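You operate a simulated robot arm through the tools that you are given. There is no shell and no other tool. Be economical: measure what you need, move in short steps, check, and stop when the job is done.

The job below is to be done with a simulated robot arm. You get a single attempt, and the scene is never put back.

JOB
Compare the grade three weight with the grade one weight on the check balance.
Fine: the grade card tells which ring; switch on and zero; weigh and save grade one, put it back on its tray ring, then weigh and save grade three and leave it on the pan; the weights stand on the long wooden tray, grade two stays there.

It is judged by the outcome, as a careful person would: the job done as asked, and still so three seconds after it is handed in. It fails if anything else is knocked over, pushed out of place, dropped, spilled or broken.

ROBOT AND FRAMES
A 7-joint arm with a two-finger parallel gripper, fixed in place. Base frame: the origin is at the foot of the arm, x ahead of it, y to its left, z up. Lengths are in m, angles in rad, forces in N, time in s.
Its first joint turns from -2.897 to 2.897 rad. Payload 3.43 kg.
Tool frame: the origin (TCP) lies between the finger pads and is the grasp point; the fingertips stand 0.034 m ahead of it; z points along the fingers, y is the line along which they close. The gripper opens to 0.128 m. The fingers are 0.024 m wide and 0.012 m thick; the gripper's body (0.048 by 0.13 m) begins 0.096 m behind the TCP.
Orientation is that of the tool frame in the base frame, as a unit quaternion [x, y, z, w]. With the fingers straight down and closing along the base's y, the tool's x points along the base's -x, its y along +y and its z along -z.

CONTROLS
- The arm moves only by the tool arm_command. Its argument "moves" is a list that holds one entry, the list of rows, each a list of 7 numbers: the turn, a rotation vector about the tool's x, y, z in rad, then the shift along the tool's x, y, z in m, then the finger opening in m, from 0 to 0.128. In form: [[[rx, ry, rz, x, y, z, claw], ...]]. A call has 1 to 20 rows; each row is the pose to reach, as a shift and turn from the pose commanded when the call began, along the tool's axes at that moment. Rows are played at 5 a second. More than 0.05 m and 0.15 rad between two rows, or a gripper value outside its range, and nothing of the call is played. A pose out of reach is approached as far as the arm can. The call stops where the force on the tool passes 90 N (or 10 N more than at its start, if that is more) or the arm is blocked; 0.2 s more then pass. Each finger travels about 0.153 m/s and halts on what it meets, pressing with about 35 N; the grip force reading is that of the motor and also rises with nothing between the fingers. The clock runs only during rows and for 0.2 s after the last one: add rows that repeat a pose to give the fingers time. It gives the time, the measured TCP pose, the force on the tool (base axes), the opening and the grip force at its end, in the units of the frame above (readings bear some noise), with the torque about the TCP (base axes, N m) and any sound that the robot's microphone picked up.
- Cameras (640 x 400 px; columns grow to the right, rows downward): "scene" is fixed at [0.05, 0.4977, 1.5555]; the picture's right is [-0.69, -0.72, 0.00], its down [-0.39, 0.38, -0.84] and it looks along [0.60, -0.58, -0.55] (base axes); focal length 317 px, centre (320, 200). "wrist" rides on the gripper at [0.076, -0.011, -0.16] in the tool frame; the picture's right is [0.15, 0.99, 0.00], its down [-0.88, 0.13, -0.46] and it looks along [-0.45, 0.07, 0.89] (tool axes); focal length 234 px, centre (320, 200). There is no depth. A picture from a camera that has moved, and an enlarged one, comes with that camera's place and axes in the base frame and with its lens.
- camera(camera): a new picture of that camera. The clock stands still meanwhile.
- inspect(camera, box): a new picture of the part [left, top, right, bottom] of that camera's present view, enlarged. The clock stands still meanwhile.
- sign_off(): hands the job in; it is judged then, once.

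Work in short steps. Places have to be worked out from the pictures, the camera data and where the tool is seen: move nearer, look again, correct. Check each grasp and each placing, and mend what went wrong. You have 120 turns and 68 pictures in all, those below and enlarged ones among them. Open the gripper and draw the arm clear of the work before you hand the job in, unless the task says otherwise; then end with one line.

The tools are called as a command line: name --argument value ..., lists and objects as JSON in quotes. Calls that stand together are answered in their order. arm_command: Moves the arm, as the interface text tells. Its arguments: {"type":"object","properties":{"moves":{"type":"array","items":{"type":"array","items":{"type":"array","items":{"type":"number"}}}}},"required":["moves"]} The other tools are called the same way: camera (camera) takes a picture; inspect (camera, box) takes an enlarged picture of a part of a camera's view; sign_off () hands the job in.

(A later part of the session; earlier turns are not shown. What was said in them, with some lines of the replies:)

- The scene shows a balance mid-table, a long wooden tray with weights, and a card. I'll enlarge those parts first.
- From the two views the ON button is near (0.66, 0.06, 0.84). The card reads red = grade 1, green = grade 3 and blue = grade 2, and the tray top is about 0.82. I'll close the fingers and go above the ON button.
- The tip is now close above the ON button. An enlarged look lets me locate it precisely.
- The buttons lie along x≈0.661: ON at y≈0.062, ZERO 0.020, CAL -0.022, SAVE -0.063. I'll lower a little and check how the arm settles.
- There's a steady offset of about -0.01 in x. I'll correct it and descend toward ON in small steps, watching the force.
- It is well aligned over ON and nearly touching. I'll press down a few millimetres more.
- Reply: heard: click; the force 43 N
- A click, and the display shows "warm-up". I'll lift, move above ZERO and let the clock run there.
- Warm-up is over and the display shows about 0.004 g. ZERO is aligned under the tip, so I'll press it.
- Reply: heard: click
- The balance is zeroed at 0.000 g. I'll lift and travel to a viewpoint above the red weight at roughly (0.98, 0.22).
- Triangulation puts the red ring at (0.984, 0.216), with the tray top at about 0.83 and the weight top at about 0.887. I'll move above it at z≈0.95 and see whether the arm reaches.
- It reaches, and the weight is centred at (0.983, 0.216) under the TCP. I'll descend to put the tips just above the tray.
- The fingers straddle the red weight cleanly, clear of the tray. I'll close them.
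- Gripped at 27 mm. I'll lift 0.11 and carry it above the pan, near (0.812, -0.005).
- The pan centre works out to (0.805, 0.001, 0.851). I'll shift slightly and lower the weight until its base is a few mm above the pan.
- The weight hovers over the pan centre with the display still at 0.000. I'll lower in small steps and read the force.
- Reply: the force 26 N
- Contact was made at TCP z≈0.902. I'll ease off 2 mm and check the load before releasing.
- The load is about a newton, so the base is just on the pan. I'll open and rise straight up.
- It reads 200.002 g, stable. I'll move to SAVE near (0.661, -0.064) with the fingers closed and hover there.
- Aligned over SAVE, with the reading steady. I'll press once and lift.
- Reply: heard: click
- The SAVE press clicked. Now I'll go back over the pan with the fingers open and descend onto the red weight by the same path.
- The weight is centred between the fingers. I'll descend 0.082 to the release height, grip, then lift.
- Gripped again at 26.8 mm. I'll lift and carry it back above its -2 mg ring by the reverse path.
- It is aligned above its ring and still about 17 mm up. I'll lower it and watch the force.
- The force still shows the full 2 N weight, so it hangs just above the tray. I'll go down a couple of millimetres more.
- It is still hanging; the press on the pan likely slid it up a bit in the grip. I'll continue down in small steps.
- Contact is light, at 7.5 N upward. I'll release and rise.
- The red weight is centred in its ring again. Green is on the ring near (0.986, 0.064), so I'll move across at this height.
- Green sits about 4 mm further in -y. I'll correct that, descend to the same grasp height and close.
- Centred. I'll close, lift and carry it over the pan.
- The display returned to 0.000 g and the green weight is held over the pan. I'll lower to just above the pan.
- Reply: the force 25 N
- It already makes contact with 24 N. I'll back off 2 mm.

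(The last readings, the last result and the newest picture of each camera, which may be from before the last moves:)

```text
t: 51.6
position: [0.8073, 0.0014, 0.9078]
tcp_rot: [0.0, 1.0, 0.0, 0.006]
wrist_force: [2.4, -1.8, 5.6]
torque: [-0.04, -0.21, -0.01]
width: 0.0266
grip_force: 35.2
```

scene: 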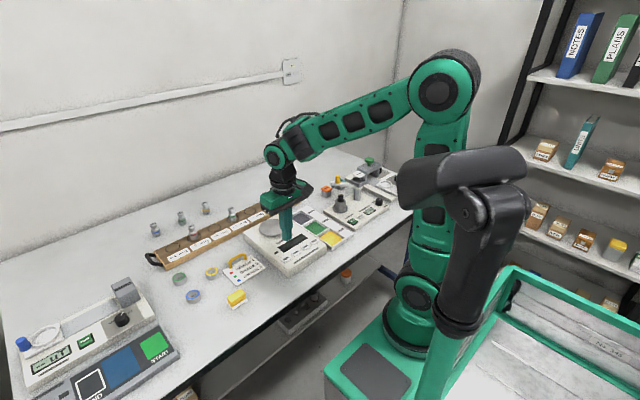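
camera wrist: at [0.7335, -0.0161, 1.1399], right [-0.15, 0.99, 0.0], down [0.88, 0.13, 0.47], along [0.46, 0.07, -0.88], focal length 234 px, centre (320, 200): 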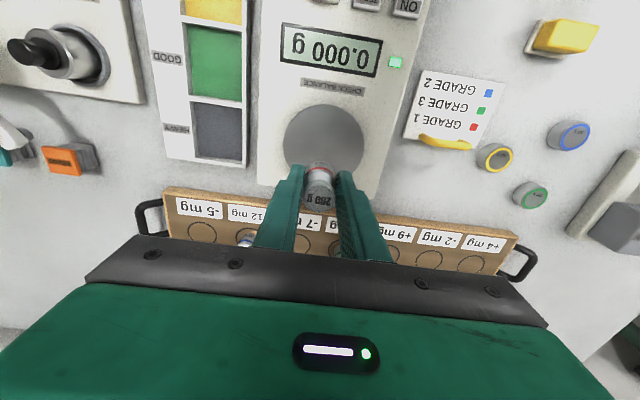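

The contact is light now. I'll release and rise.

arm_command --moves '[[[0, 0, 0, 0, 0, -0.0005, 0.01], [0, 0, 0, 0, 0, -0.0005, 0.028], [0, 0, 0, 0, 0, -0.0005, 0.034], [0, 0, 0, 0, 0, -0.0005, 0.045], [0, 0, 0, 0, 0, -0.0005, 0.06], [0, 0, 0, 0, 0, -0.0005, 0.06], [0, 0, 0, 0, 0, -0.025, 0.06], [0, 0, 0, 0, 0, -0.055, 0.06], [0, 0, 0, 0, 0, -0.075, 0.06], [0, 0, 0, 0, 0, -0.075, 0.06], [0, 0, 0, 0, 0, -0.075, 0.06]]]'

inspect --camera "wrist" --box '[200, 30, 440, 180]'

```text
t: 54.0
position: [0.8061, 0.0005, 0.9835]
tcp_rot: [0.001, 1.0, 0.0, 0.006]
wrist_force: [-0.3, 1.0, -0.3]
torque: [0.0, -0.03, 0.03]
width: 0.0599
grip_force: 0.0
```

```text
2.67 times, centred on (320, 105) of wrist
camera zoom: at [0.7282, -0.0113, 1.1428], right [-0.15, 0.99, 0.0], down [0.88, 0.13, 0.47], along [0.46, 0.07, -0.88], focal length 624 px, centre (320, 453)
```

zoom: 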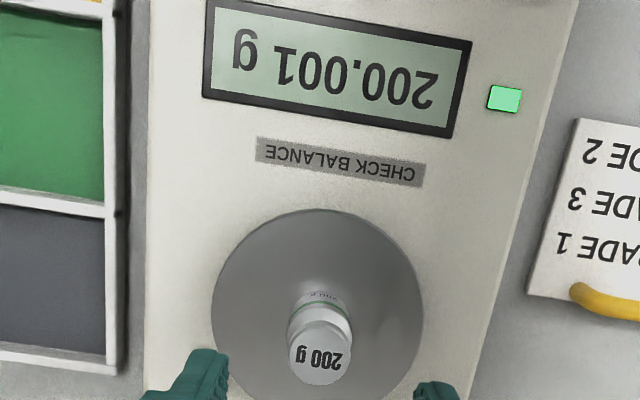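

It reads 200.001 g, stable. I'll go back to SAVE.

arm_command --moves '[[[0, 0, 0, 0.03, -0.01, 0, 0.06], [0, 0, 0, 0.07, -0.03, 0, 0.06], [0, 0, 0, 0.11, -0.05, 0, 0.04], [0, 0, 0, 0.1455, -0.0645, 0, 0.02], [0, 0, 0, 0.1455, -0.0645, 0.045, 0], [0, 0, 0, 0.1455, -0.0645, 0.085, 0], [0, 0, 0, 0.1455, -0.0645, 0.09, 0], [0, 0, 0, 0.1455, -0.0645, 0.09, 0]]]'

inspect --camera "wrist" --box '[200, 100, 440, 250]'

```text
t: 55.8
position: [0.662, -0.0647, 0.8918]
tcp_rot: [0.0, 1.0, 0.0, 0.005]
wrist_force: [0.0, 0.0, -0.2]
torque: [-0.03, -0.02, -0.01]
width: 0.0
grip_force: 33.0
```

```text
2.67 times, centred on (320, 175) of wrist
camera zoom: at [0.5833, -0.0762, 1.0512], right [-0.15, 0.99, 0.0], down [0.88, 0.13, 0.47], along [0.46, 0.07, -0.88], focal length 624 px, centre (320, 267)
```

zoom: 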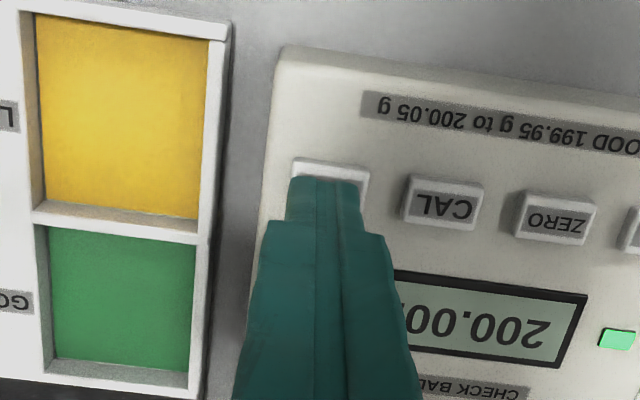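

Aligned and stable. I'll press SAVE and hold it to see the display.

arm_command --moves '[[[0, 0, 0, 0, 0, 0.01, 0], [0, 0, 0, 0, 0, 0.016, 0], [0, 0, 0, 0, 0, 0.02, 0]]]'

inspect --camera "scene" --box '[210, 190, 354, 280]'

```text
t: 56.6
position: [0.6625, -0.0655, 0.8747]
tcp_rot: [0.001, 1.0, 0.0, 0.01]
wrist_force: [-10.3, -1.6, 70.7]
torque: [-0.06, 1.1, 0.34]
width: 0.0
grip_force: 32.5
heard: click
```

```text
4.44 times, centred on (282, 235) of scene
camera zoom: at [0.05, 0.4977, 1.5555], right [-0.69, -0.72, 0.0], down [-0.39, 0.38, -0.84], along [0.6, -0.58, -0.55], focal length 1410 px, centre (489, 44)
```

zoom: 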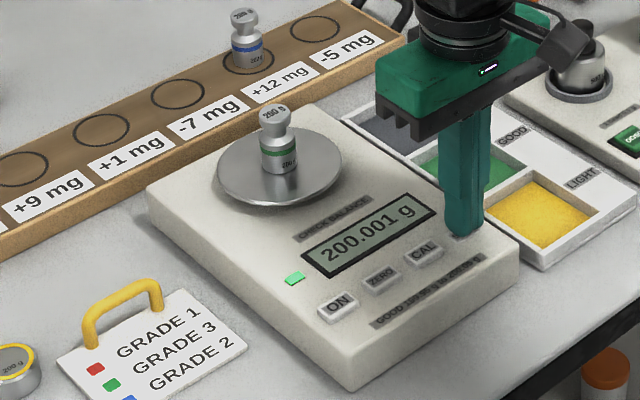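

The SAVE press clicked and the display stays at 200.001 g. I'll lift, open the gripper and withdraw.

arm_command --moves '[[[0, 0, 0, 0, 0, -0.03, 0], [0, 0, 0, 0, 0, -0.08, 0], [0, 0, 0, 0, 0, -0.13, 0.03], [0, 0, 0, 0.03, 0, -0.17, 0.06], [0, 0, 0, 0.06, 0, -0.21, 0.09], [0, 0, 0, 0.09, 0, -0.25, 0.1], [0, 0, 0, 0.09, 0, -0.25, 0.1]]]'

camera --camera "scene"

inspect --camera "scene" --box '[140, 180, 340, 305]'

```text
t: 58.2
position: [0.5681, -0.0613, 1.1221]
tcp_rot: [-0.001, 1.0, 0.001, 0.005]
wrist_force: [0.4, -0.3, -0.2]
torque: [-0.05, 0.02, -0.01]
width: 0.1001
grip_force: 0.0
```

```text
29 pictures are left
```

scene: 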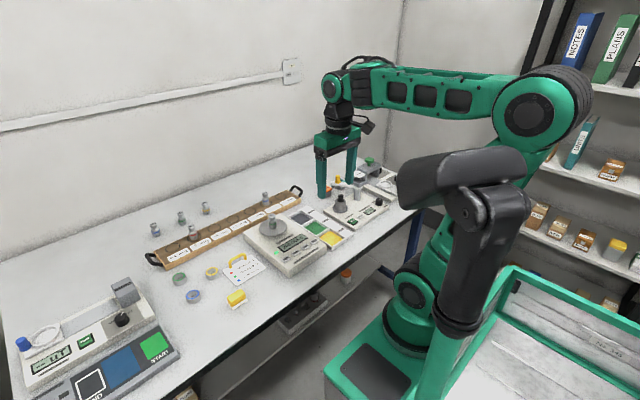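

```text
3.20 times, centred on (240, 242) of scene
camera zoom: at [0.05, 0.4977, 1.5555], right [-0.69, -0.72, 0.0], down [-0.39, 0.38, -0.84], along [0.6, -0.58, -0.55], focal length 1015 px, centre (576, 64)
```

zoom: 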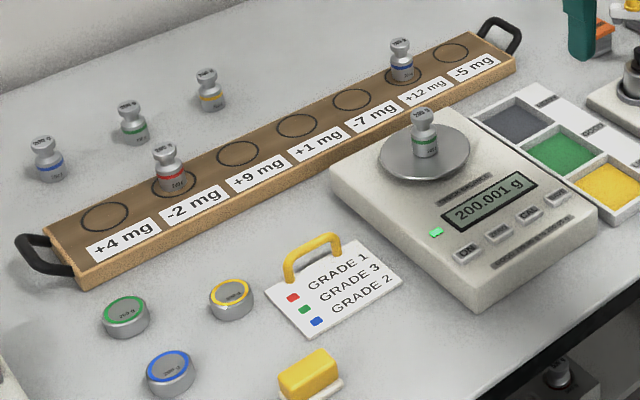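

Red is back in its ring, grade two (blue) is untouched, green is on the pan with the display at 200.001 g, and the arm is clear. I'm handing in.

sign_off

```text
The job is handed in.
```

The comparison is done: grade one (red) read 200.002 g and is back on its -2 mg ring, and grade three (green) read 200.001 g and is still on the pan. SAVE clicked for both, though the balance shows no saved message to confirm it.
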